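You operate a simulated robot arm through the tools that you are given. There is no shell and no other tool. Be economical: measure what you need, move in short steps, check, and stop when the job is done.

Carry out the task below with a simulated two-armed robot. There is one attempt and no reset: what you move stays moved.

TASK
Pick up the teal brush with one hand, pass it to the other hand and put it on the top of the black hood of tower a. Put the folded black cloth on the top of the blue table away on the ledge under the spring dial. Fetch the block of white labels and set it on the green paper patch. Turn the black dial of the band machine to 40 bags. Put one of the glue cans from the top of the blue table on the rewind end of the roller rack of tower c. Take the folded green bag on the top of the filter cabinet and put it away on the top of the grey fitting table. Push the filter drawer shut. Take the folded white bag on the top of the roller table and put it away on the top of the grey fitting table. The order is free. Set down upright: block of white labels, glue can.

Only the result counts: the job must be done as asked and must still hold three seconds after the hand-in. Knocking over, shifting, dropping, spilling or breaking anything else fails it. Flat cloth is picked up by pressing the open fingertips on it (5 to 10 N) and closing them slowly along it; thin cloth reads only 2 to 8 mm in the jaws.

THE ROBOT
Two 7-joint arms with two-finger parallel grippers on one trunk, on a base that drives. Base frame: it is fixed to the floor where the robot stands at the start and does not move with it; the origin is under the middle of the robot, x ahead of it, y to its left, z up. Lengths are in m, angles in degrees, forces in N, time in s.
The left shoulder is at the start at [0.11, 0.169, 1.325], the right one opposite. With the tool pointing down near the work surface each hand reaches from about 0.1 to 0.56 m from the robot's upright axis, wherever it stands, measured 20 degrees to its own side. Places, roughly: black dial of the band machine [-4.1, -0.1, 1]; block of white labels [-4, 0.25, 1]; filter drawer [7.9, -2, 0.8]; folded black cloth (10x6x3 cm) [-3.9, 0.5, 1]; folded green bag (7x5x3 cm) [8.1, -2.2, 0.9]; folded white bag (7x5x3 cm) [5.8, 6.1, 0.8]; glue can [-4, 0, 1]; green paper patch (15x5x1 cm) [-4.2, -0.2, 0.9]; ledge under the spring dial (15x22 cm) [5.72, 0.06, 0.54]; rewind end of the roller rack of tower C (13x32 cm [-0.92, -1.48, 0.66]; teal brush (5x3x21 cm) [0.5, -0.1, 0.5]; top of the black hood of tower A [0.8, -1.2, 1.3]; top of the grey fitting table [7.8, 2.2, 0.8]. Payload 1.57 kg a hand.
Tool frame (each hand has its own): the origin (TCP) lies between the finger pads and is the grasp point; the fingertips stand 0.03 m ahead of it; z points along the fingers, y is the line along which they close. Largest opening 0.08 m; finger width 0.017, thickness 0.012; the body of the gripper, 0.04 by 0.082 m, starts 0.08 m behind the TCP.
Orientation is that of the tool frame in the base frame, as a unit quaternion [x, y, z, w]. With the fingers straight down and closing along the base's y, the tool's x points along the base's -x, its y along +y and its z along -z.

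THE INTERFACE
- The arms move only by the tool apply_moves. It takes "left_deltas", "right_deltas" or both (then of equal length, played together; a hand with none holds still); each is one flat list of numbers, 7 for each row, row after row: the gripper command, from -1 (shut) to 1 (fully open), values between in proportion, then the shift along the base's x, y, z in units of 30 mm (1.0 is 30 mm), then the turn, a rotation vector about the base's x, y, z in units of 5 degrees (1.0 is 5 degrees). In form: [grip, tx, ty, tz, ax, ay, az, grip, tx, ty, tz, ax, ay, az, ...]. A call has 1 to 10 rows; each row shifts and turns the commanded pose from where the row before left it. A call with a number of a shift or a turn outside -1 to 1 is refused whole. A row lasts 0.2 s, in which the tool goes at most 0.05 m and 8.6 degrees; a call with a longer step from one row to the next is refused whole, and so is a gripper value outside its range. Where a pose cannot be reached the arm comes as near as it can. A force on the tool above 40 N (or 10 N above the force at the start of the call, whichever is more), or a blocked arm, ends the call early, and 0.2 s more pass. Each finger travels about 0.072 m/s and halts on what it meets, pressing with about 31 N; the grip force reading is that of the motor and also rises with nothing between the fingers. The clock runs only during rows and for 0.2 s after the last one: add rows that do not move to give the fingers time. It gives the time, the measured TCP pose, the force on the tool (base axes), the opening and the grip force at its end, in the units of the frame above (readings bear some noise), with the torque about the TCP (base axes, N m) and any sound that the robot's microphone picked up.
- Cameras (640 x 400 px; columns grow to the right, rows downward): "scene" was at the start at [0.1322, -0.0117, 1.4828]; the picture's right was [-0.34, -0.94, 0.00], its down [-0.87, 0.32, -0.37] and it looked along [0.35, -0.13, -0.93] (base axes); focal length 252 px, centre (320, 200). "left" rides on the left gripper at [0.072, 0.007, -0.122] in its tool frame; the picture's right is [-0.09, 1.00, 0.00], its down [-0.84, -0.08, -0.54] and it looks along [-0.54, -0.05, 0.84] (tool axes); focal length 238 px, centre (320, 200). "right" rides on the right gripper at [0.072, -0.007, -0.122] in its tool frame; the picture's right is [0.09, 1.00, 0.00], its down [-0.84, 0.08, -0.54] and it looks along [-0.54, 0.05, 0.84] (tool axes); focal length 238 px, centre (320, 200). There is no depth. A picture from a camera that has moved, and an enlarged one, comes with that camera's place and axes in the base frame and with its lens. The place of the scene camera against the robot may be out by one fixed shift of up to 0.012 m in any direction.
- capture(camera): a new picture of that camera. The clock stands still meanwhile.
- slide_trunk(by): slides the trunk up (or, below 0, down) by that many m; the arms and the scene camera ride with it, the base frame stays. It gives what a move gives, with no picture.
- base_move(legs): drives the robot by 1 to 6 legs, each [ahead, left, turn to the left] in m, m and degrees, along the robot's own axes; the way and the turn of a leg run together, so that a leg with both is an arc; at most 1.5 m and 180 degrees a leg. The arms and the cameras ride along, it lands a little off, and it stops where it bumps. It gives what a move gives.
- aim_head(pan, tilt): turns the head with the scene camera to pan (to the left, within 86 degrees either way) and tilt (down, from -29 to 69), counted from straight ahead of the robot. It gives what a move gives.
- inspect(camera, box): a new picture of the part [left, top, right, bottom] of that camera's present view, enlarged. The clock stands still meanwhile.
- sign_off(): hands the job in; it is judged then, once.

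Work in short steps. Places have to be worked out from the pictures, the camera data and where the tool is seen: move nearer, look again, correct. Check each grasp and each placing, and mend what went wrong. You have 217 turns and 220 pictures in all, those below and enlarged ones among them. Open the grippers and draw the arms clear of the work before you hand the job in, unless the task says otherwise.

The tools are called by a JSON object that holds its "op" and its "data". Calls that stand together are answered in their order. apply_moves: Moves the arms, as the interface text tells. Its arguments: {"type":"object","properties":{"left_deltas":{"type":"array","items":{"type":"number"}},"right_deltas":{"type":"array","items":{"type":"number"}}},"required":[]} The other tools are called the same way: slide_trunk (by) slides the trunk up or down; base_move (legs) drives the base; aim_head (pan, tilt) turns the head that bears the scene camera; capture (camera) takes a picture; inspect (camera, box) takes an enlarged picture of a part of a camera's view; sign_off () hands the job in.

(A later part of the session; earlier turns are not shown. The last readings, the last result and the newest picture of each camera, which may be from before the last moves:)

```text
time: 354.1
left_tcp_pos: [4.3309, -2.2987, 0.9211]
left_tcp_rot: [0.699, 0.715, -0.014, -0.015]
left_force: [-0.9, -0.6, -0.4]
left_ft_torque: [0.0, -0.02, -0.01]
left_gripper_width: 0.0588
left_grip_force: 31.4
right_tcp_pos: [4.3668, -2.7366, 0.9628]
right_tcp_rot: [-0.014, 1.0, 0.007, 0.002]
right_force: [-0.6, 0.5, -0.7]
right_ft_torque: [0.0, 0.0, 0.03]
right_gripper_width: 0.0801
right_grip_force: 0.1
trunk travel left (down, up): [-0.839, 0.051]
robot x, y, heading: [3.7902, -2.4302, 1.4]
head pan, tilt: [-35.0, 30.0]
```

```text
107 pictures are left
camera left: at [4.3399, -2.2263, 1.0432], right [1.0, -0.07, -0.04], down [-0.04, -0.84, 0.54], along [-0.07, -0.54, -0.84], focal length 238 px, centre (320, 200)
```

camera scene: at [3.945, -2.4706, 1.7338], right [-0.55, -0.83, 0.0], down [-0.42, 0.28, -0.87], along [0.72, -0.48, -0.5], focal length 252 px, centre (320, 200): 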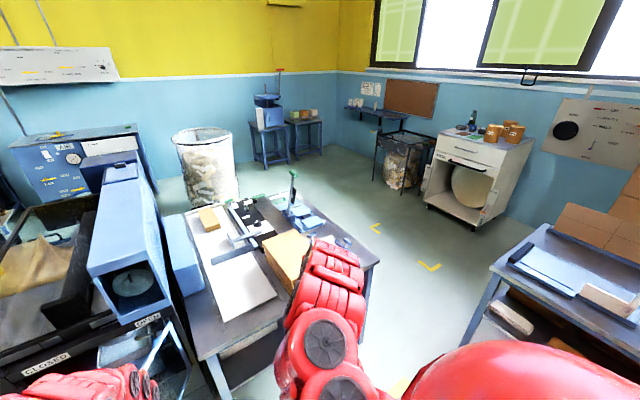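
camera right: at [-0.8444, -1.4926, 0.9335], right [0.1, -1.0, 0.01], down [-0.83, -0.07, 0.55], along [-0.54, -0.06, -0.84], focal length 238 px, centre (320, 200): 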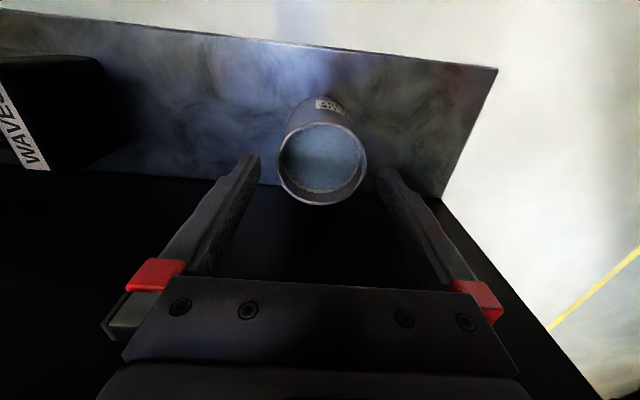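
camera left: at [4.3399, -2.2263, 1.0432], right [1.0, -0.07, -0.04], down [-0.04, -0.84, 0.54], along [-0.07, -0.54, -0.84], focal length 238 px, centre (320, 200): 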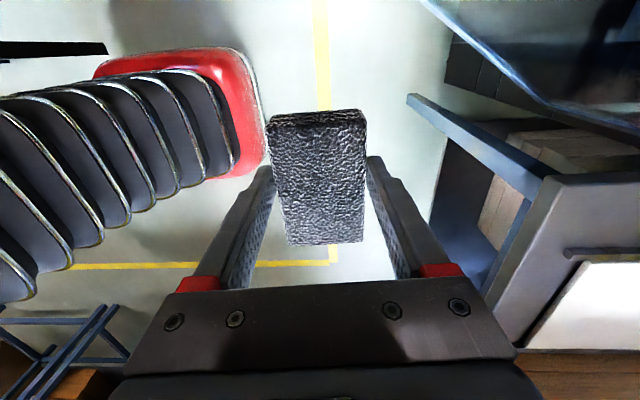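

Look north along the machine's near side for another route.

{"op": "aim_head", "data": {"pan": 80, "tilt": 20}}

{"op": "capture", "data": {"camera": "scene"}}

{"op": "aim_head", "data": {"pan": -65, "tilt": 30}}

{"op": "capture", "data": {"camera": "scene"}}

```text
time: 356.1
left_tcp_pos: [4.3318, -2.2983, 0.9209]
left_tcp_rot: [0.699, 0.715, -0.014, -0.015]
left_force: [-0.1, -0.3, -1.1]
left_ft_torque: [-0.01, -0.01, 0.01]
left_gripper_width: 0.0588
left_grip_force: 31.4
right_tcp_pos: [4.3663, -2.7377, 0.9624]
right_tcp_rot: [-0.015, 1.0, 0.007, 0.002]
right_force: [0.1, -0.4, 1.0]
right_ft_torque: [-0.04, 0.03, -0.02]
right_gripper_width: 0.0798
right_grip_force: 0.1
trunk travel left (down, up): [-0.839, 0.051]
robot x, y, heading: [3.7887, -2.4322, 1.5]
head pan, tilt: [80.0, 20.0]
```

```text
106 pictures are left
camera scene: at [3.8834, -2.3286, 1.7499], right [0.99, -0.15, 0.0], down [-0.05, -0.34, -0.94], along [0.14, 0.93, -0.34], focal length 252 px, centre (320, 200)
```

scene: 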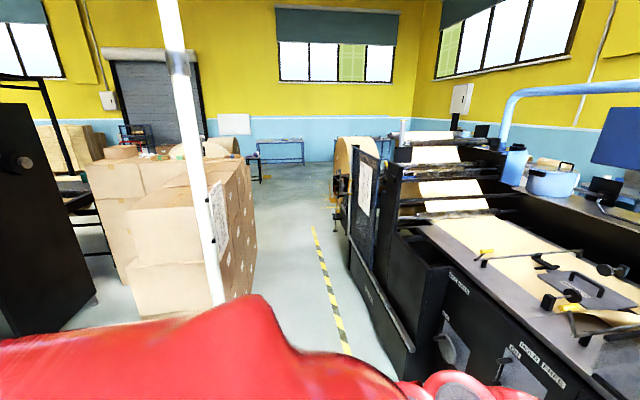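

```text
time: 358.4
left_tcp_pos: [4.3301, -2.297, 0.9207]
left_tcp_rot: [0.699, 0.715, -0.014, -0.016]
left_force: [-0.2, 0.4, -0.3]
left_ft_torque: [0.03, 0.02, 0.02]
left_gripper_width: 0.0586
left_grip_force: 31.1
right_tcp_pos: [4.3662, -2.7366, 0.963]
right_tcp_rot: [-0.015, 1.0, 0.007, 0.002]
right_force: [-0.3, 0.1, -0.2]
right_ft_torque: [-0.01, 0.03, -0.03]
right_gripper_width: 0.0802
right_grip_force: 0.0
trunk travel left (down, up): [-0.839, 0.051]
robot x, y, heading: [3.7892, -2.4304, 1.3]
head pan, tilt: [-65.0, 30.0]
```

```text
105 pictures are left
camera scene: at [3.9096, -2.5017, 1.7338], right [-0.9, -0.44, 0.0], down [-0.22, 0.45, -0.87], along [0.38, -0.78, -0.5], focal length 252 px, centre (320, 200)
```

scene: 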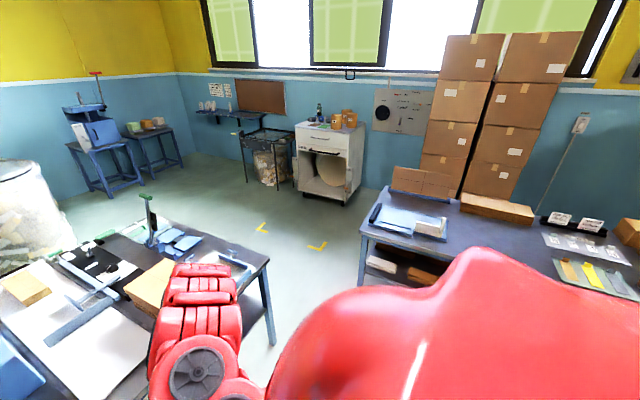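

The corridor north (x≈3.5–4.5) is clear. I'll use it: turn to +y and drive up to y≈0.5.

{"op": "base_move", "data": {"legs": [[-0.1, 0, 0], [0, 0, 88.7], [0, -0.25, 0], [1.45, 0, 0], [1.45, 0, 0]]}}

{"op": "aim_head", "data": {"pan": -20, "tilt": 25}}

{"op": "capture", "data": {"camera": "scene"}}

```text
time: 363.0
left_tcp_pos: [3.6082, -1.8883, 0.9223]
left_tcp_rot: [0.026, 0.999, -0.019, -0.001]
left_force: [-0.5, -0.2, -0.2]
left_ft_torque: [0.01, -0.02, -0.01]
left_gripper_width: 0.0589
left_grip_force: 31.4
right_tcp_pos: [4.0503, -1.8879, 0.9632]
right_tcp_rot: [-0.691, 0.723, 0.006, -0.002]
right_force: [0.6, -0.5, -0.4]
right_ft_torque: [0.03, -0.03, -0.01]
right_gripper_width: 0.0798
right_grip_force: 0.1
trunk travel left (down, up): [-0.839, 0.051]
robot x, y, heading: [3.7021, -2.437, 87.4]
head pan, tilt: [-65.0, 30.0]
stopped in leg 2: the robot was blocked; the commanded pose is now the measured one
```

```text
time: 364.1
left_tcp_pos: [3.6094, -1.8886, 0.9215]
left_tcp_rot: [0.026, 0.999, -0.021, -0.001]
left_force: [1.0, -0.5, -1.3]
left_ft_torque: [0.02, 0.02, -0.07]
left_gripper_width: 0.059
left_grip_force: 31.0
right_tcp_pos: [4.0515, -1.8882, 0.9618]
right_tcp_rot: [-0.691, 0.723, 0.007, -0.004]
right_force: [-0.2, 0.3, -0.4]
right_ft_torque: [-0.02, 0.0, -0.03]
right_gripper_width: 0.0799
right_grip_force: 0.1
trunk travel left (down, up): [-0.839, 0.051]
robot x, y, heading: [3.7034, -2.4384, 87.2]
head pan, tilt: [-20.0, 25.0]
```

```text
104 pictures are left
camera scene: at [3.7402, -2.2654, 1.7418], right [0.92, -0.39, 0.0], down [-0.16, -0.39, -0.91], along [0.35, 0.83, -0.42], focal length 252 px, centre (320, 200)
```

scene: 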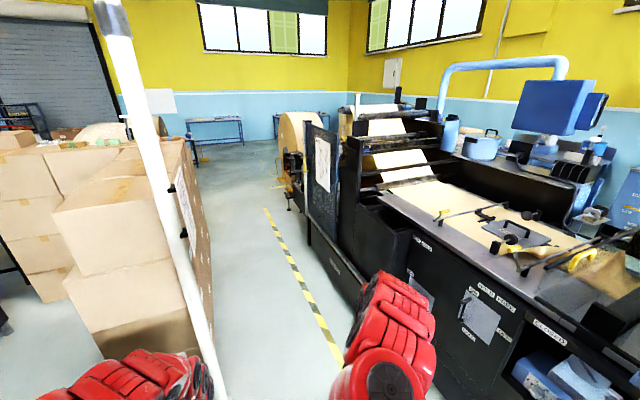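

Something blocks on the left — perhaps the small black table. Look there.

{"op": "aim_head", "data": {"pan": 50, "tilt": 45}}

{"op": "capture", "data": {"camera": "scene"}}

```text
time: 365.6
left_tcp_pos: [3.6093, -1.888, 0.9207]
left_tcp_rot: [0.026, 0.999, -0.02, -0.001]
left_force: [-0.4, 0.5, -0.1]
left_ft_torque: [-0.01, -0.01, -0.01]
left_gripper_width: 0.0586
left_grip_force: 31.3
right_tcp_pos: [4.0515, -1.8867, 0.962]
right_tcp_rot: [-0.691, 0.723, 0.006, -0.003]
right_force: [-0.5, -0.7, 0.2]
right_ft_torque: [0.0, 0.03, 0.03]
right_gripper_width: 0.0799
right_grip_force: 0.1
trunk travel left (down, up): [-0.839, 0.051]
robot x, y, heading: [3.7028, -2.4355, 87.0]
head pan, tilt: [50.0, 45.0]
```

```text
103 pictures are left
camera scene: at [3.6452, -2.2946, 1.7112], right [0.68, 0.73, 0.0], down [0.52, -0.48, -0.71], along [-0.52, 0.48, -0.71], focal length 252 px, centre (320, 200)
```

scene: 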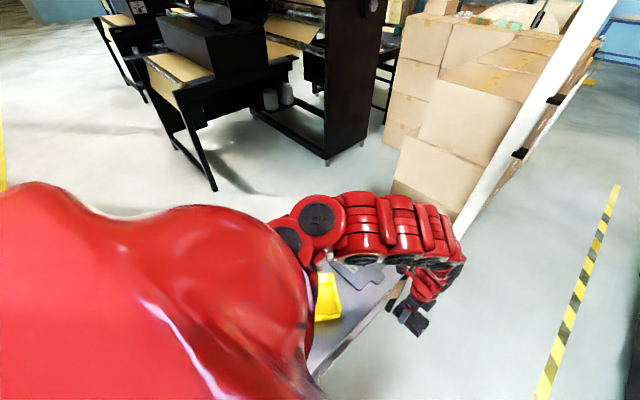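

The robot touched the small table's corner lightly. Shift right 0.27 m, then go north.

{"op": "base_move", "data": {"legs": [[0, -0.27, 0]]}}

{"op": "capture", "data": {"camera": "scene"}}

```text
time: 367.5
left_tcp_pos: [3.8768, -1.9021, 0.921]
left_tcp_rot: [0.026, 0.999, -0.02, -0.002]
left_force: [-0.3, 0.5, -0.6]
left_ft_torque: [-0.01, 0.02, -0.01]
left_gripper_width: 0.0588
left_grip_force: 30.8
right_tcp_pos: [4.3198, -1.9012, 0.9625]
right_tcp_rot: [-0.691, 0.723, 0.005, -0.002]
right_force: [-0.3, 0.5, 0.0]
right_ft_torque: [-0.01, -0.01, 0.02]
right_gripper_width: 0.08
right_grip_force: 0.0
trunk travel left (down, up): [-0.839, 0.051]
robot x, y, heading: [3.9714, -2.4516, 87.0]
head pan, tilt: [50.0, 45.0]
```

```text
102 pictures are left
camera scene: at [3.9124, -2.3082, 1.7111], right [0.68, 0.73, 0.0], down [0.52, -0.48, -0.71], along [-0.52, 0.48, -0.71], focal length 252 px, centre (320, 200)
```

scene: 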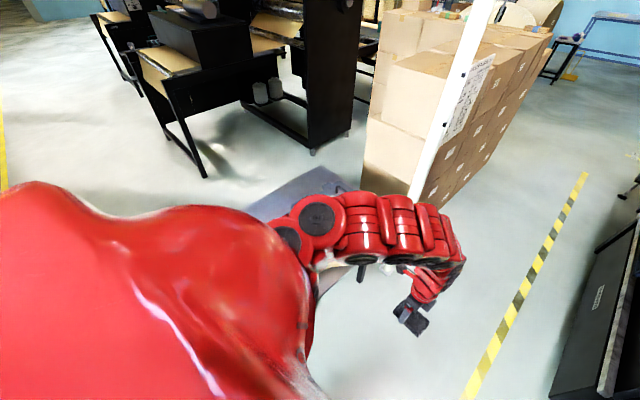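

Now drive north.

{"op": "base_move", "data": {"legs": [[0, 0, 3], [1.45, 0, 0], [1.45, 0, 0]]}}

{"op": "aim_head", "data": {"pan": -35, "tilt": 20}}

{"op": "capture", "data": {"camera": "scene"}}

```text
time: 381.9
left_tcp_pos: [3.7649, 0.9836, 0.9212]
left_tcp_rot: [-0.018, 1.0, -0.02, -0.001]
left_force: [0.2, -0.5, 0.2]
left_ft_torque: [0.01, 0.01, -0.01]
left_gripper_width: 0.0586
left_grip_force: 31.1
right_tcp_pos: [4.2054, 1.025, 0.963]
right_tcp_rot: [0.723, -0.691, -0.007, 0.002]
right_force: [-0.8, 0.1, 0.7]
right_ft_torque: [0.01, -0.02, 0.01]
right_gripper_width: 0.0801
right_grip_force: 0.1
trunk travel left (down, up): [-0.839, 0.051]
robot x, y, heading: [3.9042, 0.4477, 92.3]
head pan, tilt: [50.0, 45.0]
```

```text
time: 383.5
left_tcp_pos: [3.7654, 0.9832, 0.9225]
left_tcp_rot: [-0.019, 1.0, -0.02, 0.0]
left_force: [0.2, -0.1, -0.4]
left_ft_torque: [0.01, 0.02, -0.02]
left_gripper_width: 0.0591
left_grip_force: 31.3
right_tcp_pos: [4.2058, 1.024, 0.9634]
right_tcp_rot: [0.722, -0.692, -0.007, 0.003]
right_force: [0.1, 0.2, 0.4]
right_ft_torque: [-0.01, -0.02, 0.01]
right_gripper_width: 0.08
right_grip_force: 0.0
trunk travel left (down, up): [-0.839, 0.051]
robot x, y, heading: [3.9072, 0.4446, 92.2]
head pan, tilt: [-35.0, 20.0]
```

```text
101 pictures are left
camera scene: at [3.9522, 0.6117, 1.7498], right [0.84, -0.54, 0.0], down [-0.19, -0.29, -0.94], along [0.51, 0.79, -0.34], focal length 252 px, centre (320, 200)
```

scene: 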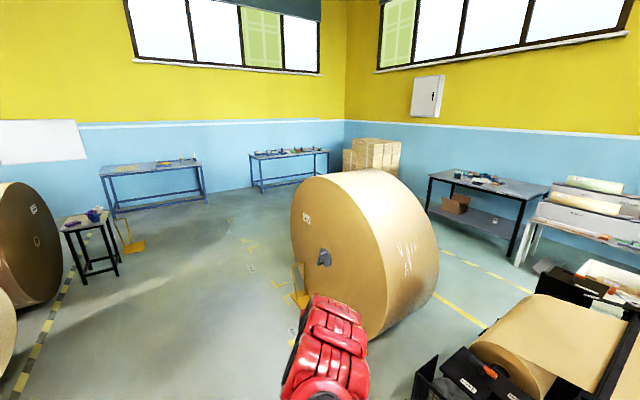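

Large paper roll at (5,1.9); fitting table seen at right, roller table at the far wall. Drive north past the roll, then right.

{"op": "base_move", "data": {"legs": [[0, 0, -2.5], [1.45, 0, 0], [1.45, 0, 0], [0.7, 0, 0], [0, -1.0, 0], [0, -0.85, 0]]}}

{"op": "aim_head", "data": {"pan": 0, "tilt": 30}}

{"op": "capture", "data": {"camera": "scene"}}

```text
time: 410.2
left_tcp_pos: [5.5992, 4.6042, 0.921]
left_tcp_rot: [-0.006, 1.0, -0.02, -0.001]
left_force: [-0.2, 0.0, -1.5]
left_ft_torque: [-0.03, -0.01, 0.01]
left_gripper_width: 0.0589
left_grip_force: 30.5
right_tcp_pos: [6.0394, 4.634, 0.9629]
right_tcp_rot: [0.714, -0.7, -0.007, 0.003]
right_force: [0.4, -0.4, -0.2]
right_ft_torque: [0.04, -0.04, 0.01]
right_gripper_width: 0.0799
right_grip_force: 0.1
trunk travel left (down, up): [-0.839, 0.051]
robot x, y, heading: [5.7244, 4.0595, 91.0]
head pan, tilt: [-35.0, 20.0]
```

```text
time: 411.3
left_tcp_pos: [5.5998, 4.6057, 0.9217]
left_tcp_rot: [-0.006, 1.0, -0.02, -0.001]
left_force: [0.8, 0.4, -0.4]
left_ft_torque: [0.03, 0.03, -0.02]
left_gripper_width: 0.0591
left_grip_force: 30.8
right_tcp_pos: [6.0395, 4.634, 0.9615]
right_tcp_rot: [0.714, -0.7, -0.007, 0.003]
right_force: [0.0, 0.5, -0.2]
right_ft_torque: [0.02, 0.0, -0.01]
right_gripper_width: 0.08
right_grip_force: 0.1
trunk travel left (down, up): [-0.839, 0.051]
robot x, y, heading: [5.7239, 4.0609, 90.8]
head pan, tilt: [0.0, 30.0]
```

```text
100 pictures are left
camera scene: at [5.7233, 4.2406, 1.7338], right [1.0, 0.01, 0.0], down [0.01, -0.5, -0.87], along [-0.01, 0.87, -0.5], focal length 252 px, centre (320, 200)
```

scene: 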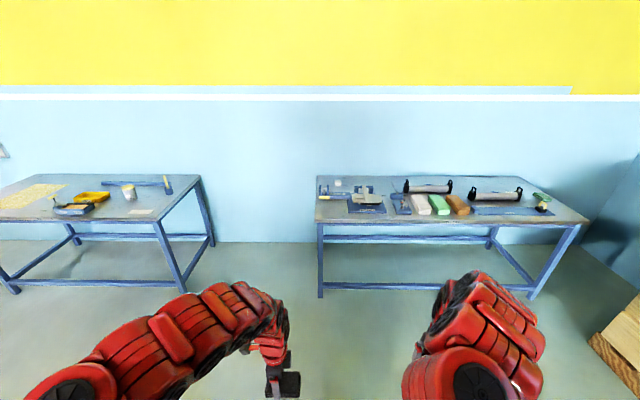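

{"op": "inspect", "data": {"camera": "scene", "box": [300, 160, 600, 250]}}

```text
2.13 times, centred on (450, 205) of scene
camera zoom: at [5.7233, 4.2406, 1.7338], right [1.0, 0.01, 0.0], down [0.01, -0.5, -0.87], along [-0.01, 0.87, -0.5], focal length 537 px, centre (43, 189)
```

zoom: 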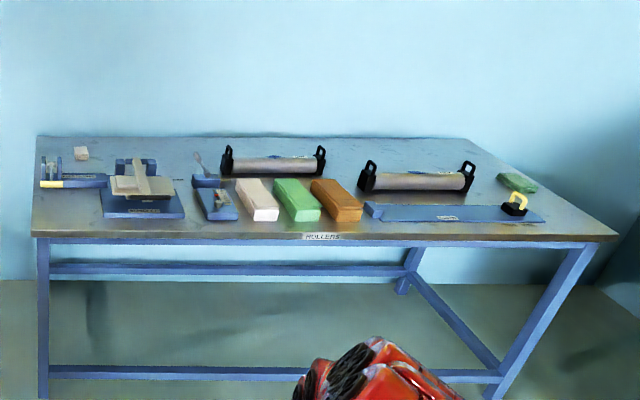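

The folded white bag is the small white box at ≈(5.85,6.16,0.80), near the table's left end. Go into the gap left of the table.

{"op": "base_move", "data": {"legs": [[0, 0.39, 0], [1.3, 0, 0]]}}

{"op": "aim_head", "data": {"pan": -25, "tilt": 45}}

{"op": "capture", "data": {"camera": "scene"}}

```text
time: 419.9
left_tcp_pos: [5.2061, 5.9259, 0.9207]
left_tcp_rot: [0.0, 1.0, -0.02, -0.001]
left_force: [0.1, 0.6, 0.2]
left_ft_torque: [0.0, 0.0, -0.02]
left_gripper_width: 0.0588
left_grip_force: 31.6
right_tcp_pos: [5.647, 5.9488, 0.9614]
right_tcp_rot: [0.709, -0.705, -0.006, 0.004]
right_force: [0.7, -0.1, 0.2]
right_ft_torque: [0.02, 0.0, 0.01]
right_gripper_width: 0.0802
right_grip_force: 0.0
trunk travel left (down, up): [-0.839, 0.051]
robot x, y, heading: [5.3281, 5.3844, 90.0]
head pan, tilt: [0.0, 30.0]
```

```text
time: 420.8
left_tcp_pos: [5.2074, 5.9248, 0.9205]
left_tcp_rot: [-0.001, 1.0, -0.02, -0.002]
left_force: [-0.5, 0.6, -0.4]
left_ft_torque: [0.0, 0.01, -0.02]
left_gripper_width: 0.0589
left_grip_force: 31.1
right_tcp_pos: [5.6484, 5.9501, 0.9619]
right_tcp_rot: [0.71, -0.704, -0.007, 0.003]
right_force: [0.0, 0.9, -0.2]
right_ft_torque: [-0.02, -0.04, -0.04]
right_gripper_width: 0.08
right_grip_force: 0.0
trunk travel left (down, up): [-0.839, 0.051]
robot x, y, heading: [5.3276, 5.3863, 90.0]
head pan, tilt: [-25.0, 45.0]
```

```text
98 pictures are left
camera scene: at [5.3605, 5.5438, 1.7112], right [0.91, -0.42, 0.0], down [-0.3, -0.64, -0.71], along [0.3, 0.64, -0.71], focal length 252 px, centre (320, 200)
```

scene: 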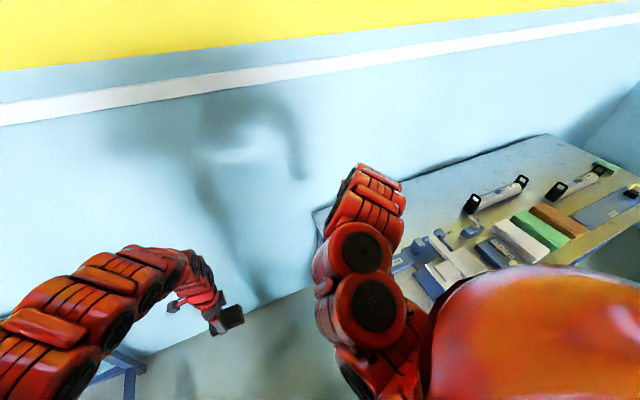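

{"op": "capture", "data": {"camera": "right"}}

```text
97 pictures are left
camera right: at [5.6566, 5.8771, 1.0835], right [-1.0, -0.1, 0.01], down [-0.08, 0.83, 0.55], along [-0.06, 0.54, -0.84], focal length 238 px, centre (320, 200)
```

right: 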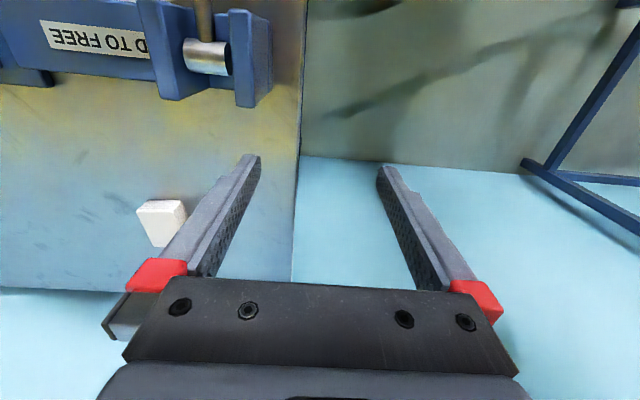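

White bag at ≈(5.87,6.13). Move ahead 0.24, turn right 20° to bring the right hand near it.

{"op": "base_move", "data": {"legs": [[0.24, 0.02, 0], [0, 0, -20]]}}

{"op": "capture", "data": {"camera": "right"}}

```text
time: 423.7
left_tcp_pos: [5.382, 6.1721, 0.9226]
left_tcp_rot: [0.176, 0.984, -0.018, -0.004]
left_force: [-0.1, -0.1, -0.4]
left_ft_torque: [0.01, -0.02, 0.0]
left_gripper_width: 0.0589
left_grip_force: 31.3
right_tcp_pos: [5.8025, 6.0406, 0.9624]
right_tcp_rot: [-0.575, 0.818, 0.008, -0.001]
right_force: [-0.5, -0.1, 0.4]
right_ft_torque: [0.01, -0.01, 0.02]
right_gripper_width: 0.0801
right_grip_force: 0.1
trunk travel left (down, up): [-0.839, 0.051]
robot x, y, heading: [5.3077, 5.6206, 69.8]
head pan, tilt: [-25.0, 45.0]
```

```text
96 pictures are left
camera right: at [5.7874, 5.97, 1.0837], right [-0.97, 0.25, 0.01], down [0.22, 0.81, 0.55], along [0.13, 0.53, -0.84], focal length 238 px, centre (320, 200)
```

right: 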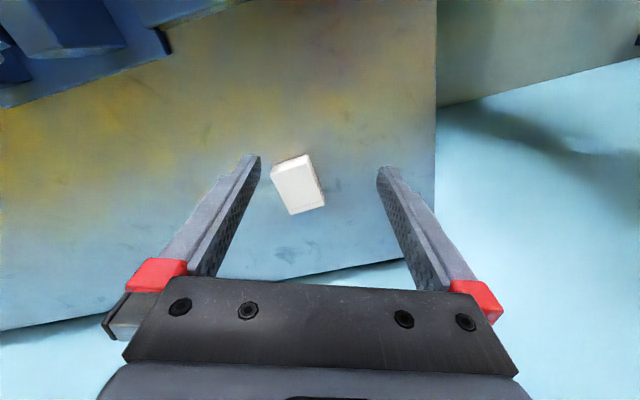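

Bag nearly aligned with x. Turn the hand +16° and move over it, then recheck.

{"op": "apply_moves", "data": {"right_deltas": [1, 0.45, 0.6, 0, 0, 0, 0.8, 1, 0.45, 0.6, 0, 0, 0, 0.8, 1, 0.45, 0.6, 0, 0, 0, 0.8, 1, 0.4, 0.6, 0, 0, 0, 0.8]}}

{"op": "slide_trunk", "data": {"by": -0.07}}

{"op": "capture", "data": {"camera": "right"}}

```text
time: 424.7
left_tcp_pos: [5.3833, 6.1711, 0.9219]
left_tcp_rot: [0.175, 0.984, -0.019, -0.005]
left_force: [0.5, -0.7, -0.8]
left_ft_torque: [-0.03, 0.01, -0.04]
left_gripper_width: 0.0587
left_grip_force: 30.6
right_tcp_pos: [5.8573, 6.1155, 0.9619]
right_tcp_rot: [-0.684, 0.73, 0.007, -0.003]
right_force: [0.1, 0.0, 0.1]
right_ft_torque: [0.02, 0.02, 0.01]
right_gripper_width: 0.0801
right_grip_force: 0.0
trunk travel left (down, up): [-0.839, 0.051]
robot x, y, heading: [5.311, 5.6184, 70.0]
head pan, tilt: [-25.0, 45.0]
```

```text
time: 425.8
left_tcp_pos: [5.3835, 6.1721, 0.8514]
left_tcp_rot: [0.175, 0.984, -0.018, -0.005]
left_force: [-0.2, 1.2, 0.0]
left_ft_torque: [0.01, 0.0, 0.0]
left_gripper_width: 0.0588
left_grip_force: 31.1
right_tcp_pos: [5.8574, 6.1147, 0.8936]
right_tcp_rot: [-0.683, 0.73, 0.007, -0.003]
right_force: [-0.2, -0.3, 0.4]
right_ft_torque: [0.01, -0.04, 0.01]
right_gripper_width: 0.0799
right_grip_force: 0.0
trunk travel left (down, up): [-0.769, 0.121]
robot x, y, heading: [5.3091, 5.6184, 69.8]
head pan, tilt: [-25.0, 45.0]
```

```text
95 pictures are left
camera right: at [5.8618, 6.0416, 1.0141], right [-1.0, -0.03, 0.01], down [-0.01, 0.84, 0.55], along [-0.02, 0.55, -0.84], focal length 238 px, centre (320, 200)
```

right: 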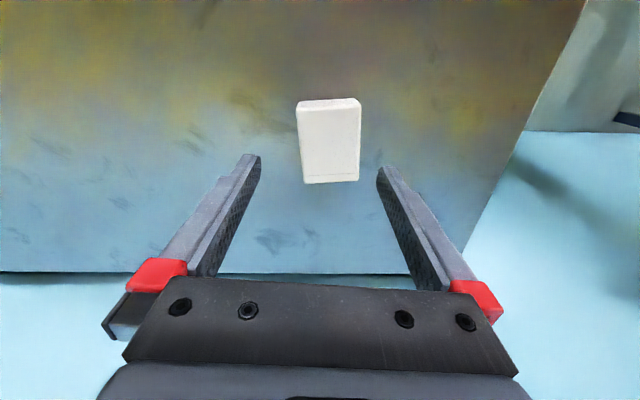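

Aligned. Shift -8 mm in x, lower by trunk 5 cm then by arm until near contact.

{"op": "slide_trunk", "data": {"by": -0.05}}

{"op": "apply_moves", "data": {"right_deltas": [1, -0.27, 0.05, -0.2, 0, 0, 0, 1, 0, 0, -0.2, 0, 0, 0, 1, 0, 0, -0.2, 0, 0, 0, 1, 0, 0, -0.2, 0, 0, 0]}}

{"op": "capture", "data": {"camera": "right"}}

```text
time: 426.7
left_tcp_pos: [5.3835, 6.1702, 0.802]
left_tcp_rot: [0.175, 0.984, -0.018, -0.004]
left_force: [0.1, -0.2, -0.1]
left_ft_torque: [-0.01, 0.01, 0.02]
left_gripper_width: 0.0588
left_grip_force: 31.0
right_tcp_pos: [5.8581, 6.1148, 0.8423]
right_tcp_rot: [-0.683, 0.73, 0.007, -0.003]
right_force: [0.3, 0.3, -0.1]
right_ft_torque: [-0.02, 0.0, -0.04]
right_gripper_width: 0.0801
right_grip_force: 0.0
trunk travel left (down, up): [-0.719, 0.171]
robot x, y, heading: [5.3089, 5.6175, 70.3]
head pan, tilt: [-25.0, 45.0]
```

```text
time: 427.6
left_tcp_pos: [5.3817, 6.1685, 0.8049]
left_tcp_rot: [0.176, 0.984, -0.015, -0.003]
left_force: [0.7, 0.1, -0.3]
left_ft_torque: [0.01, 0.0, 0.0]
left_gripper_width: 0.059
left_grip_force: 31.5
right_tcp_pos: [5.8521, 6.1164, 0.8293]
right_tcp_rot: [-0.682, 0.731, 0.009, 0.004]
right_force: [-6.2, -11.3, 31.7]
right_ft_torque: [-0.69, -1.08, -0.35]
right_gripper_width: 0.0741
right_grip_force: 0.0
trunk travel left (down, up): [-0.719, 0.171]
robot x, y, heading: [5.31, 5.6178, 69.6]
head pan, tilt: [-25.0, 45.0]
stopped in row 4 (right hand): the force on the tool passed its limit at 47 N (the readings are from after the stop); the commanded pose is now the measured one
```

```text
94 pictures are left
camera right: at [5.8543, 6.0428, 0.9505], right [-1.0, -0.02, 0.0], down [-0.02, 0.83, 0.56], along [-0.02, 0.56, -0.83], focal length 238 px, centre (320, 200)
```

right: 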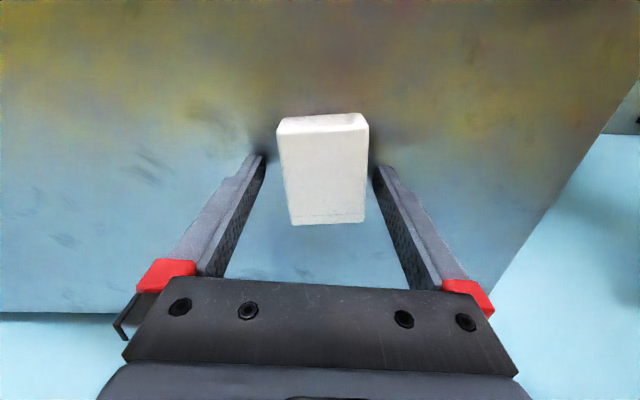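

Tips reached the table. Rise 5 mm and close.

{"op": "apply_moves", "data": {"right_deltas": [1, 0, 0, 0.2, 0, 0, 0, 0.4, 0, 0, 0, 0, 0, 0, -0.2, 0, 0, 0, 0, 0, 0, -1, 0, 0, 0, 0, 0, 0, -1, 0, 0, 0, 0, 0, 0]}}

{"op": "apply_moves", "data": {"right_deltas": [-1, 0, 0, 0.4, 0, 0, 0, -1, 0, 0, 0.8, 0, 0, 0, -1, 0, 0, 0.8, 0, 0, 0, -1, 0, 0, 0.8, 0, 0, 0]}}

{"op": "capture", "data": {"camera": "right"}}

```text
time: 428.9
left_tcp_pos: [5.3826, 6.1702, 0.8019]
left_tcp_rot: [0.175, 0.984, -0.019, -0.004]
left_force: [0.2, 0.5, -0.4]
left_ft_torque: [0.01, 0.03, 0.01]
left_gripper_width: 0.0587
left_grip_force: 30.6
right_tcp_pos: [5.852, 6.1195, 0.8298]
right_tcp_rot: [-0.684, 0.73, 0.007, 0.002]
right_force: [-0.8, -0.5, 0.2]
right_ft_torque: [0.05, -0.04, 0.03]
right_gripper_width: 0.0505
right_grip_force: 31.1
trunk travel left (down, up): [-0.719, 0.171]
robot x, y, heading: [5.306, 5.6167, 69.8]
head pan, tilt: [-25.0, 45.0]
```

```text
time: 429.9
left_tcp_pos: [5.3809, 6.1716, 0.8012]
left_tcp_rot: [0.176, 0.984, -0.019, -0.004]
left_force: [-0.3, -0.7, -0.5]
left_ft_torque: [-0.02, 0.03, 0.03]
left_gripper_width: 0.0592
left_grip_force: 31.0
right_tcp_pos: [5.8529, 6.118, 0.9167]
right_tcp_rot: [-0.683, 0.731, 0.007, 0.002]
right_force: [-0.2, 0.4, -0.5]
right_ft_torque: [0.0, -0.06, 0.02]
right_gripper_width: 0.0503
right_grip_force: 31.3
trunk travel left (down, up): [-0.719, 0.171]
robot x, y, heading: [5.3069, 5.6166, 69.8]
head pan, tilt: [-25.0, 45.0]
```

```text
93 pictures are left
camera right: at [5.8555, 6.0431, 1.0377], right [-1.0, -0.03, 0.01], down [-0.02, 0.83, 0.55], along [-0.02, 0.55, -0.83], focal length 238 px, centre (320, 200)
```

right: 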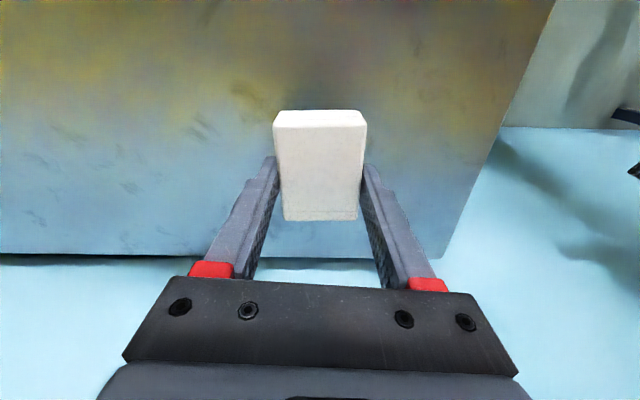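

White bag held. Back out and go toward the fitting table.

{"op": "slide_trunk", "data": {"by": 0.15}}

{"op": "base_move", "data": {"legs": [[0, 0, 20], [-1.2, 0, 0], [0, 0, -90], [1.0, 0, 0], [0, -0.9, 0]]}}

{"op": "aim_head", "data": {"pan": -30, "tilt": 25}}

{"op": "capture", "data": {"camera": "scene"}}

```text
time: 431.6
left_tcp_pos: [5.3831, 6.1717, 0.9507]
left_tcp_rot: [0.176, 0.984, -0.019, -0.005]
left_force: [-0.6, 0.1, -1.7]
left_ft_torque: [0.0, 0.03, -0.01]
left_gripper_width: 0.0591
left_grip_force: 31.2
right_tcp_pos: [5.8521, 6.1181, 1.0661]
right_tcp_rot: [-0.683, 0.73, 0.007, 0.002]
right_force: [-0.3, -0.6, -1.1]
right_ft_torque: [-0.04, -0.01, -0.01]
right_gripper_width: 0.05
right_grip_force: 30.4
trunk travel left (down, up): [-0.869, 0.021]
robot x, y, heading: [5.306, 5.6164, 69.9]
head pan, tilt: [-25.0, 45.0]
```

```text
time: 451.7
left_tcp_pos: [6.8645, 3.6581, 0.9519]
left_tcp_rot: [0.709, 0.705, -0.013, -0.014]
left_force: [0.5, 0.7, -0.6]
left_ft_torque: [0.02, 0.0, 0.03]
left_gripper_width: 0.0588
left_grip_force: 30.6
right_tcp_pos: [6.9746, 3.1984, 1.0662]
right_tcp_rot: [-0.141, 0.99, 0.004, 0.006]
right_force: [-0.2, 0.1, 0.2]
right_ft_torque: [0.02, 0.04, 0.01]
right_gripper_width: 0.0488
right_grip_force: 30.8
trunk travel left (down, up): [-0.869, 0.021]
robot x, y, heading: [6.3202, 3.5421, -0.2]
head pan, tilt: [-25.0, 45.0]
```

```text
time: 452.5
left_tcp_pos: [6.8657, 3.6573, 0.9516]
left_tcp_rot: [0.708, 0.706, -0.013, -0.014]
left_force: [-1.1, -0.3, -0.6]
left_ft_torque: [0.01, 0.03, 0.0]
left_gripper_width: 0.0589
left_grip_force: 30.8
right_tcp_pos: [6.9747, 3.1975, 1.0663]
right_tcp_rot: [-0.14, 0.99, 0.005, 0.006]
right_force: [0.0, -0.5, -0.6]
right_ft_torque: [0.02, 0.02, 0.03]
right_gripper_width: 0.0491
right_grip_force: 30.7
trunk travel left (down, up): [-0.869, 0.021]
robot x, y, heading: [6.3184, 3.5407, -0.1]
head pan, tilt: [-30.0, 25.0]
```

```text
92 pictures are left
camera scene: at [6.4788, 3.5007, 1.7717], right [-0.5, -0.86, 0.0], down [-0.37, 0.21, -0.91], along [0.78, -0.46, -0.42], focal length 252 px, centre (320, 200)
```

scene: 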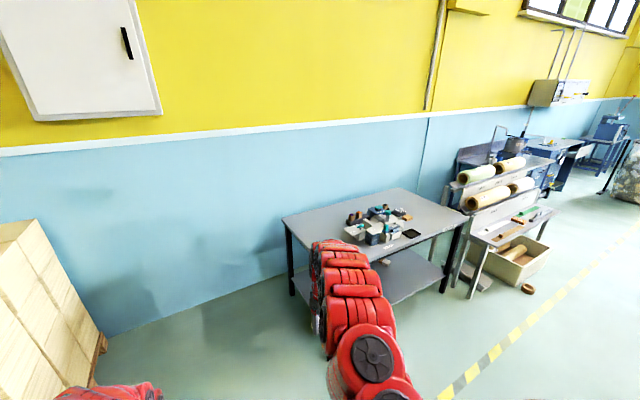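

Fitting table spans x 7.47–8.15, y 1.5–2.86, with parts in the middle; its left end is free. Drive so the right hand is over (7.6,2.68).

{"op": "base_move", "data": {"legs": [[0.3, -0.52, 0], [0.32, 0, 0]]}}

{"op": "capture", "data": {"camera": "right"}}

{"op": "aim_head", "data": {"pan": -15, "tilt": 40}}

{"op": "capture", "data": {"camera": "scene"}}

```text
time: 457.6
left_tcp_pos: [7.4733, 3.1322, 0.9519]
left_tcp_rot: [0.709, 0.705, -0.013, -0.014]
left_force: [-0.2, 0.1, -0.7]
left_ft_torque: [-0.02, -0.02, 0.03]
left_gripper_width: 0.0591
left_grip_force: 31.3
right_tcp_pos: [7.5835, 2.6715, 1.0665]
right_tcp_rot: [-0.139, 0.99, 0.005, 0.007]
right_force: [0.5, -0.9, -0.7]
right_ft_torque: [-0.01, -0.03, -0.01]
right_gripper_width: 0.0487
right_grip_force: 30.7
trunk travel left (down, up): [-0.869, 0.021]
robot x, y, heading: [6.9284, 3.0144, -0.5]
head pan, tilt: [-30.0, 25.0]
```

```text
91 pictures are left
camera right: at [7.5149, 2.6446, 1.1877], right [-0.36, 0.93, 0.01], down [0.78, 0.3, 0.56], along [0.52, 0.21, -0.83], focal length 238 px, centre (320, 200)
```

right: 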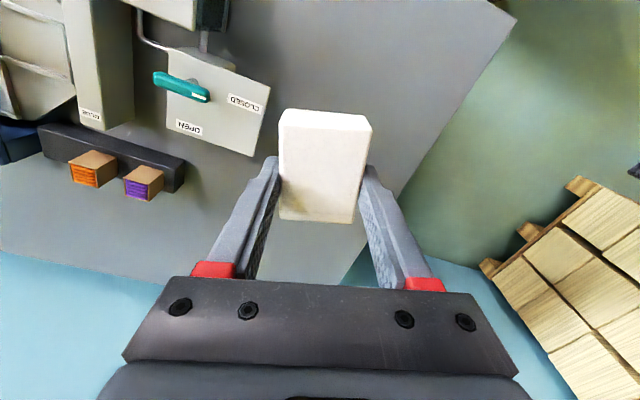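

```text
time: 458.4
left_tcp_pos: [7.4765, 3.1335, 0.9508]
left_tcp_rot: [0.71, 0.704, -0.013, -0.014]
left_force: [-0.5, 0.3, -0.7]
left_ft_torque: [-0.01, 0.01, -0.03]
left_gripper_width: 0.0589
left_grip_force: 31.3
right_tcp_pos: [7.5852, 2.672, 1.0659]
right_tcp_rot: [-0.138, 0.99, 0.004, 0.006]
right_force: [-0.7, -0.4, -0.2]
right_ft_torque: [0.02, 0.0, 0.01]
right_gripper_width: 0.0489
right_grip_force: 30.7
trunk travel left (down, up): [-0.869, 0.021]
robot x, y, heading: [6.9285, 3.0144, -0.1]
head pan, tilt: [-15.0, 40.0]
```

```text
90 pictures are left
camera scene: at [7.0928, 3.0006, 1.7484], right [-0.26, -0.96, 0.0], down [-0.62, 0.17, -0.77], along [0.74, -0.2, -0.64], focal length 252 px, centre (320, 200)
```

scene: 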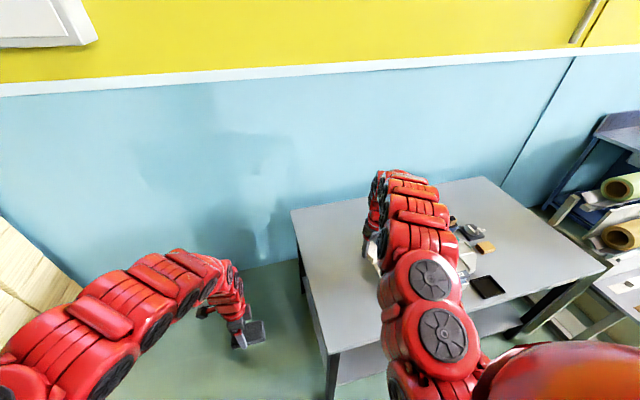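

Free space below at (7.585,2.72). Shift slightly left and lower by trunk.

{"op": "apply_moves", "data": {"right_deltas": [-1, 0, 0.8, -0.3, 0, 0, 0, -1, 0, 0.8, -0.3, 0, 0, 0, -1, 0, 0, 0, 0, 0, 0]}}

{"op": "slide_trunk", "data": {"by": -0.17}}

{"op": "capture", "data": {"camera": "right"}}

```text
time: 459.2
left_tcp_pos: [7.4742, 3.1318, 0.9515]
left_tcp_rot: [0.709, 0.705, -0.013, -0.014]
left_force: [-0.5, 0.1, -0.7]
left_ft_torque: [0.02, 0.0, -0.01]
left_gripper_width: 0.059
left_grip_force: 31.0
right_tcp_pos: [7.586, 2.7197, 1.0489]
right_tcp_rot: [-0.137, 0.991, 0.005, 0.006]
right_force: [-0.3, 0.2, -1.4]
right_ft_torque: [-0.01, 0.01, 0.02]
right_gripper_width: 0.0487
right_grip_force: 31.2
trunk travel left (down, up): [-0.869, 0.021]
robot x, y, heading: [6.9301, 3.0159, -0.5]
head pan, tilt: [-15.0, 40.0]
```

```text
time: 461.1
left_tcp_pos: [7.475, 3.1329, 0.7818]
left_tcp_rot: [0.709, 0.705, -0.013, -0.014]
left_force: [-0.3, 0.0, -0.8]
left_ft_torque: [0.0, -0.03, 0.01]
left_gripper_width: 0.0593
left_grip_force: 31.7
right_tcp_pos: [7.5858, 2.7198, 0.8786]
right_tcp_rot: [-0.139, 0.99, 0.004, 0.007]
right_force: [-0.4, -0.1, -0.7]
right_ft_torque: [0.02, -0.01, 0.02]
right_gripper_width: 0.0487
right_grip_force: 31.1
trunk travel left (down, up): [-0.699, 0.191]
robot x, y, heading: [6.9301, 3.0149, -0.4]
head pan, tilt: [-15.0, 40.0]
```

```text
89 pictures are left
camera right: at [7.5181, 2.6917, 0.9998], right [-0.36, 0.93, 0.01], down [0.78, 0.3, 0.55], along [0.51, 0.21, -0.83], focal length 238 px, centre (320, 200)
```

right: 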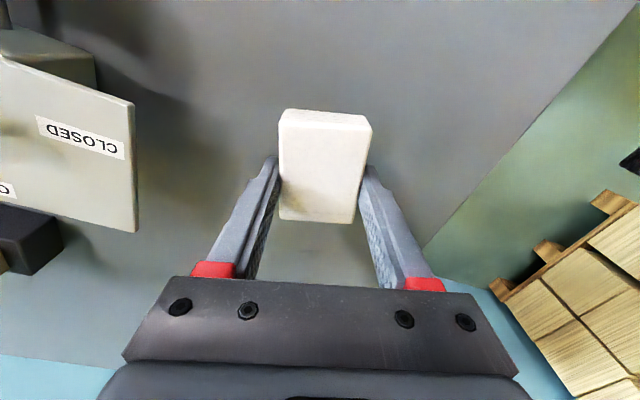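

Clear below. Lower in small steps to contact.

{"op": "apply_moves", "data": {"right_deltas": [-1, 0, 0, -0.4, 0, 0, 0, -1, 0, 0, -0.4, 0, 0, 0, -1, 0, 0, -0.3, 0, 0, 0, -1, 0, 0, -0.2, 0, 0, 0, -1, 0, 0, -0.2, 0, 0, 0]}}

```text
time: 462.3
left_tcp_pos: [7.4745, 3.1342, 0.7823]
left_tcp_rot: [0.71, 0.704, -0.013, -0.014]
left_force: [0.3, 0.7, -0.5]
left_ft_torque: [0.0, 0.02, -0.01]
left_gripper_width: 0.0588
left_grip_force: 31.4
right_tcp_pos: [7.5866, 2.7193, 0.8326]
right_tcp_rot: [-0.138, 0.99, 0.004, 0.006]
right_force: [0.9, 0.1, -0.5]
right_ft_torque: [0.04, -0.02, -0.02]
right_gripper_width: 0.0489
right_grip_force: 31.3
trunk travel left (down, up): [-0.699, 0.191]
robot x, y, heading: [6.9318, 3.0155, -0.2]
head pan, tilt: [-15.0, 40.0]
```

{"op": "apply_moves", "data": {"right_deltas": [-1, 0, 0, -0.15, 0, 0, 0, -1, 0, 0, -0.15, 0, 0, 0, -1, 0, 0, -0.15, 0, 0, 0, -1, 0, 0, -0.15, 0, 0, 0]}}

```text
time: 463.1
left_tcp_pos: [7.4728, 3.1334, 0.7841]
left_tcp_rot: [0.71, 0.704, -0.012, -0.012]
left_force: [0.4, -0.7, 1.2]
left_ft_torque: [-0.03, 0.0, -0.02]
left_gripper_width: 0.0588
left_grip_force: 31.4
right_tcp_pos: [7.5874, 2.7204, 0.8302]
right_tcp_rot: [-0.138, 0.99, 0.003, 0.01]
right_force: [-10.7, 3.2, 27.4]
right_ft_torque: [-0.5, 0.73, -0.33]
right_gripper_width: 0.0487
right_grip_force: 31.0
trunk travel left (down, up): [-0.699, 0.191]
robot x, y, heading: [6.9265, 3.0154, -0.5]
head pan, tilt: [-15.0, 40.0]
stopped in row 3 (right hand): the force on the tool passed its limit at 44 N (the readings are from after the stop); the commanded pose is now the measured one
```

Contact with the table. Ease up, open, and lift.

{"op": "apply_moves", "data": {"right_deltas": [-1, 0, 0, 0.1, 0, 0, 0, 0, 0, 0, 0, 0, 0, 0, 1, 0, 0, 0, 0, 0, 0, 1, 0, 0, 0, 0, 0, 0, 1, 0, 0, 0.4, 0, 0, 0, 1, 0, 0, 0.8, 0, 0, 0, 1, 0, 0, 0.8, 0, 0, 0, 1, 0, 0, 0.8, 0, 0, 0]}}

{"op": "slide_trunk", "data": {"by": 0.15}}

{"op": "capture", "data": {"camera": "right"}}

```text
time: 464.9
left_tcp_pos: [7.4756, 3.1335, 0.7811]
left_tcp_rot: [0.709, 0.705, -0.013, -0.013]
left_force: [-0.4, -0.3, -1.2]
left_ft_torque: [0.0, -0.03, 0.02]
left_gripper_width: 0.0589
left_grip_force: 31.0
right_tcp_pos: [7.5894, 2.7208, 0.9119]
right_tcp_rot: [-0.138, 0.99, 0.003, 0.01]
right_force: [-0.7, 0.8, 0.1]
right_ft_torque: [-0.03, 0.02, 0.0]
right_gripper_width: 0.0801
right_grip_force: 0.0
trunk travel left (down, up): [-0.699, 0.191]
robot x, y, heading: [6.9302, 3.017, -0.4]
head pan, tilt: [-15.0, 40.0]
```

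```text
time: 466.6
left_tcp_pos: [7.4753, 3.1323, 0.9319]
left_tcp_rot: [0.71, 0.704, -0.013, -0.014]
left_force: [-0.4, -0.5, -0.2]
left_ft_torque: [0.01, -0.03, 0.0]
left_gripper_width: 0.059
left_grip_force: 31.3
right_tcp_pos: [7.5916, 2.7199, 1.0607]
right_tcp_rot: [-0.139, 0.99, 0.004, 0.009]
right_force: [-0.8, 0.1, -0.5]
right_ft_torque: [-0.01, 0.03, 0.0]
right_gripper_width: 0.0801
right_grip_force: 0.0
trunk travel left (down, up): [-0.849, 0.041]
robot x, y, heading: [6.9306, 3.0132, -0.1]
head pan, tilt: [-15.0, 40.0]
```

```text
88 pictures are left
camera right: at [7.5215, 2.6916, 1.1801], right [-0.36, 0.93, 0.0], down [0.77, 0.3, 0.56], along [0.52, 0.21, -0.83], focal length 238 px, centre (320, 200)
```

right: 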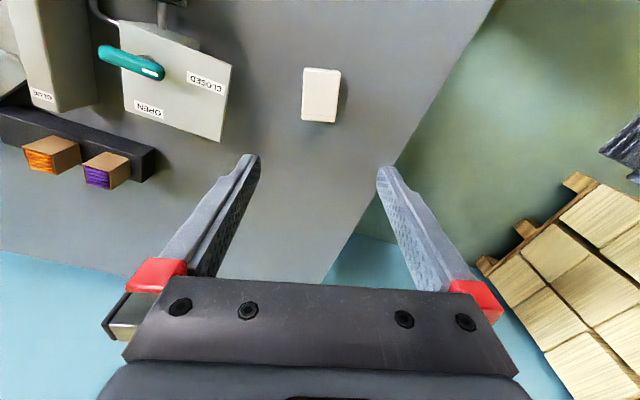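

White bag is placed. Back off, turn to face south and look at the aisle and the machine's east side.

{"op": "base_move", "data": {"legs": [[-0.4, 0, 0], [0, 0, -90]]}}

{"op": "aim_head", "data": {"pan": 15, "tilt": 22}}

{"op": "capture", "data": {"camera": "scene"}}

{"op": "aim_head", "data": {"pan": -40, "tilt": 22}}

{"op": "capture", "data": {"camera": "scene"}}

```text
time: 472.9
left_tcp_pos: [6.6558, 2.4765, 0.9315]
left_tcp_rot: [1.0, 0.005, 0.002, -0.02]
left_force: [-0.8, -0.2, 0.2]
left_ft_torque: [0.05, -0.01, 0.02]
left_gripper_width: 0.059
left_grip_force: 31.0
right_tcp_pos: [6.2437, 2.3535, 1.0609]
right_tcp_rot: [0.594, 0.804, -0.003, 0.01]
right_force: [0.6, 0.5, -0.6]
right_ft_torque: [-0.01, 0.01, 0.04]
right_gripper_width: 0.0802
right_grip_force: 0.1
trunk travel left (down, up): [-0.849, 0.041]
robot x, y, heading: [6.531, 3.0202, -89.4]
head pan, tilt: [-15.0, 40.0]
```

```text
time: 473.8
left_tcp_pos: [6.6538, 2.4759, 0.9314]
left_tcp_rot: [1.0, 0.005, 0.0, -0.018]
left_force: [0.7, 0.2, -1.0]
left_ft_torque: [0.02, 0.01, 0.03]
left_gripper_width: 0.0588
left_grip_force: 31.0
right_tcp_pos: [6.244, 2.3548, 1.0608]
right_tcp_rot: [0.595, 0.804, -0.004, 0.009]
right_force: [0.0, 1.7, -0.5]
right_ft_torque: [0.0, -0.02, 0.02]
right_gripper_width: 0.0799
right_grip_force: 0.0
trunk travel left (down, up): [-0.849, 0.041]
robot x, y, heading: [6.5286, 3.0201, -89.2]
head pan, tilt: [15.0, 22.0]
```

```text
87 pictures are left
camera scene: at [6.5529, 2.8572, 1.7565], right [-0.96, -0.27, 0.0], down [-0.1, 0.36, -0.93], along [0.25, -0.89, -0.38], focal length 252 px, centre (320, 200)
```

scene: 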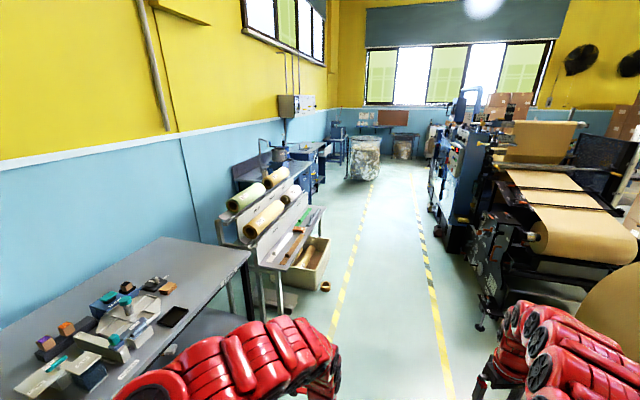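

```text
time: 475.1
left_tcp_pos: [6.6539, 2.477, 0.9325]
left_tcp_rot: [1.0, 0.005, 0.001, -0.019]
left_force: [0.1, 0.1, -1.0]
left_ft_torque: [0.02, 0.0, -0.03]
left_gripper_width: 0.0591
left_grip_force: 31.6
right_tcp_pos: [6.2437, 2.3534, 1.0601]
right_tcp_rot: [0.595, 0.804, -0.003, 0.009]
right_force: [-0.1, 0.2, -0.6]
right_ft_torque: [-0.02, 0.03, -0.02]
right_gripper_width: 0.0802
right_grip_force: 0.1
trunk travel left (down, up): [-0.849, 0.041]
robot x, y, heading: [6.5283, 3.0189, -89.4]
head pan, tilt: [-40.0, 22.0]
```

```text
86 pictures are left
camera scene: at [6.4691, 2.8747, 1.7566], right [-0.77, 0.63, 0.0], down [0.24, 0.29, -0.93], along [-0.59, -0.72, -0.37], focal length 252 px, centre (320, 200)
```

scene: 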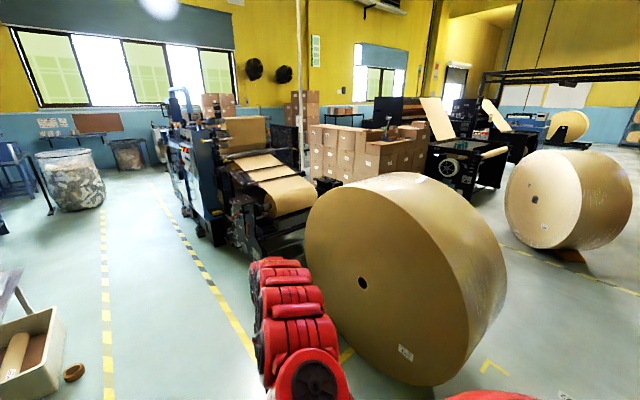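

Drive south in the aisle to y≈0.6 and look at the machine's east side.

{"op": "base_move", "data": {"legs": [[1.2, 0.1, 0], [1.2, 0, 0]]}}

{"op": "aim_head", "data": {"pan": -60, "tilt": 35}}

{"op": "capture", "data": {"camera": "scene"}}

```text
time: 486.8
left_tcp_pos: [6.7698, 0.0771, 0.9318]
left_tcp_rot: [1.0, -0.002, 0.001, -0.019]
left_force: [0.3, 0.1, -0.4]
left_ft_torque: [-0.01, -0.03, -0.01]
left_gripper_width: 0.0588
left_grip_force: 31.0
right_tcp_pos: [6.3557, -0.0382, 1.0602]
right_tcp_rot: [0.601, 0.799, -0.004, 0.01]
right_force: [0.3, -0.4, -0.4]
right_ft_torque: [0.01, 0.02, 0.0]
right_gripper_width: 0.0797
right_grip_force: 0.1
trunk travel left (down, up): [-0.849, 0.041]
robot x, y, heading: [6.6507, 0.6247, -90.1]
head pan, tilt: [-40.0, 22.0]
```

```text
time: 487.7
left_tcp_pos: [6.7691, 0.0771, 0.9311]
left_tcp_rot: [1.0, -0.001, 0.001, -0.02]
left_force: [0.3, -0.8, 0.1]
left_ft_torque: [0.01, -0.02, 0.02]
left_gripper_width: 0.059
left_grip_force: 31.3
right_tcp_pos: [6.3558, -0.0396, 1.0593]
right_tcp_rot: [0.602, 0.799, -0.004, 0.009]
right_force: [0.6, -0.8, 0.0]
right_ft_torque: [-0.02, -0.02, -0.03]
right_gripper_width: 0.0799
right_grip_force: 0.1
trunk travel left (down, up): [-0.849, 0.041]
robot x, y, heading: [6.6543, 0.6215, -90.1]
head pan, tilt: [-60.0, 35.0]
```

```text
85 pictures are left
camera scene: at [6.5735, 0.5056, 1.736], right [-0.5, 0.87, 0.0], down [0.5, 0.29, -0.82], along [-0.71, -0.41, -0.57], focal length 252 px, centre (320, 200)
```

scene: 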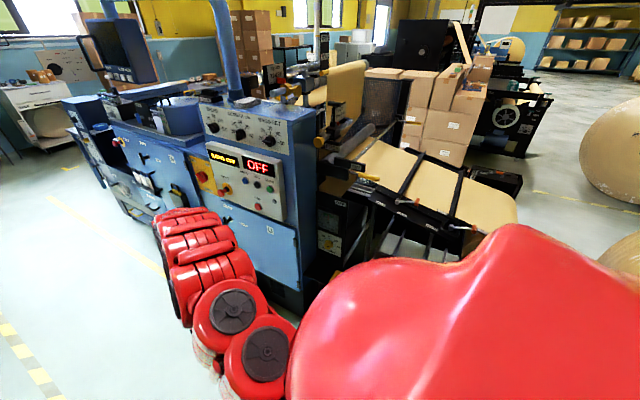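

{"op": "inspect", "data": {"camera": "scene", "box": [270, 180, 400, 300]}}

```text
3.33 times, centred on (335, 240) of scene
camera zoom: at [6.5735, 0.5056, 1.736], right [-0.5, 0.87, 0.0], down [0.5, 0.29, -0.82], along [-0.71, -0.41, -0.57], focal length 840 px, centre (270, 67)
```

zoom: 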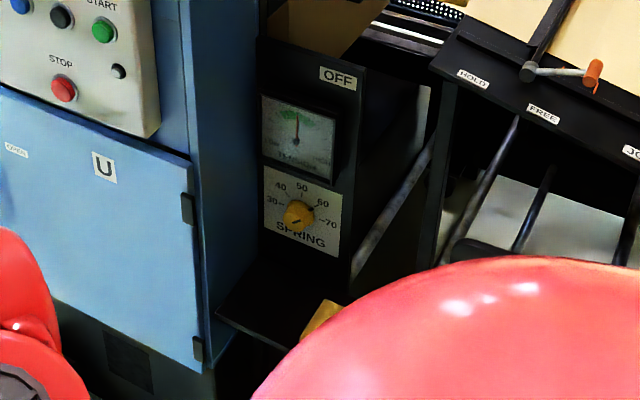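

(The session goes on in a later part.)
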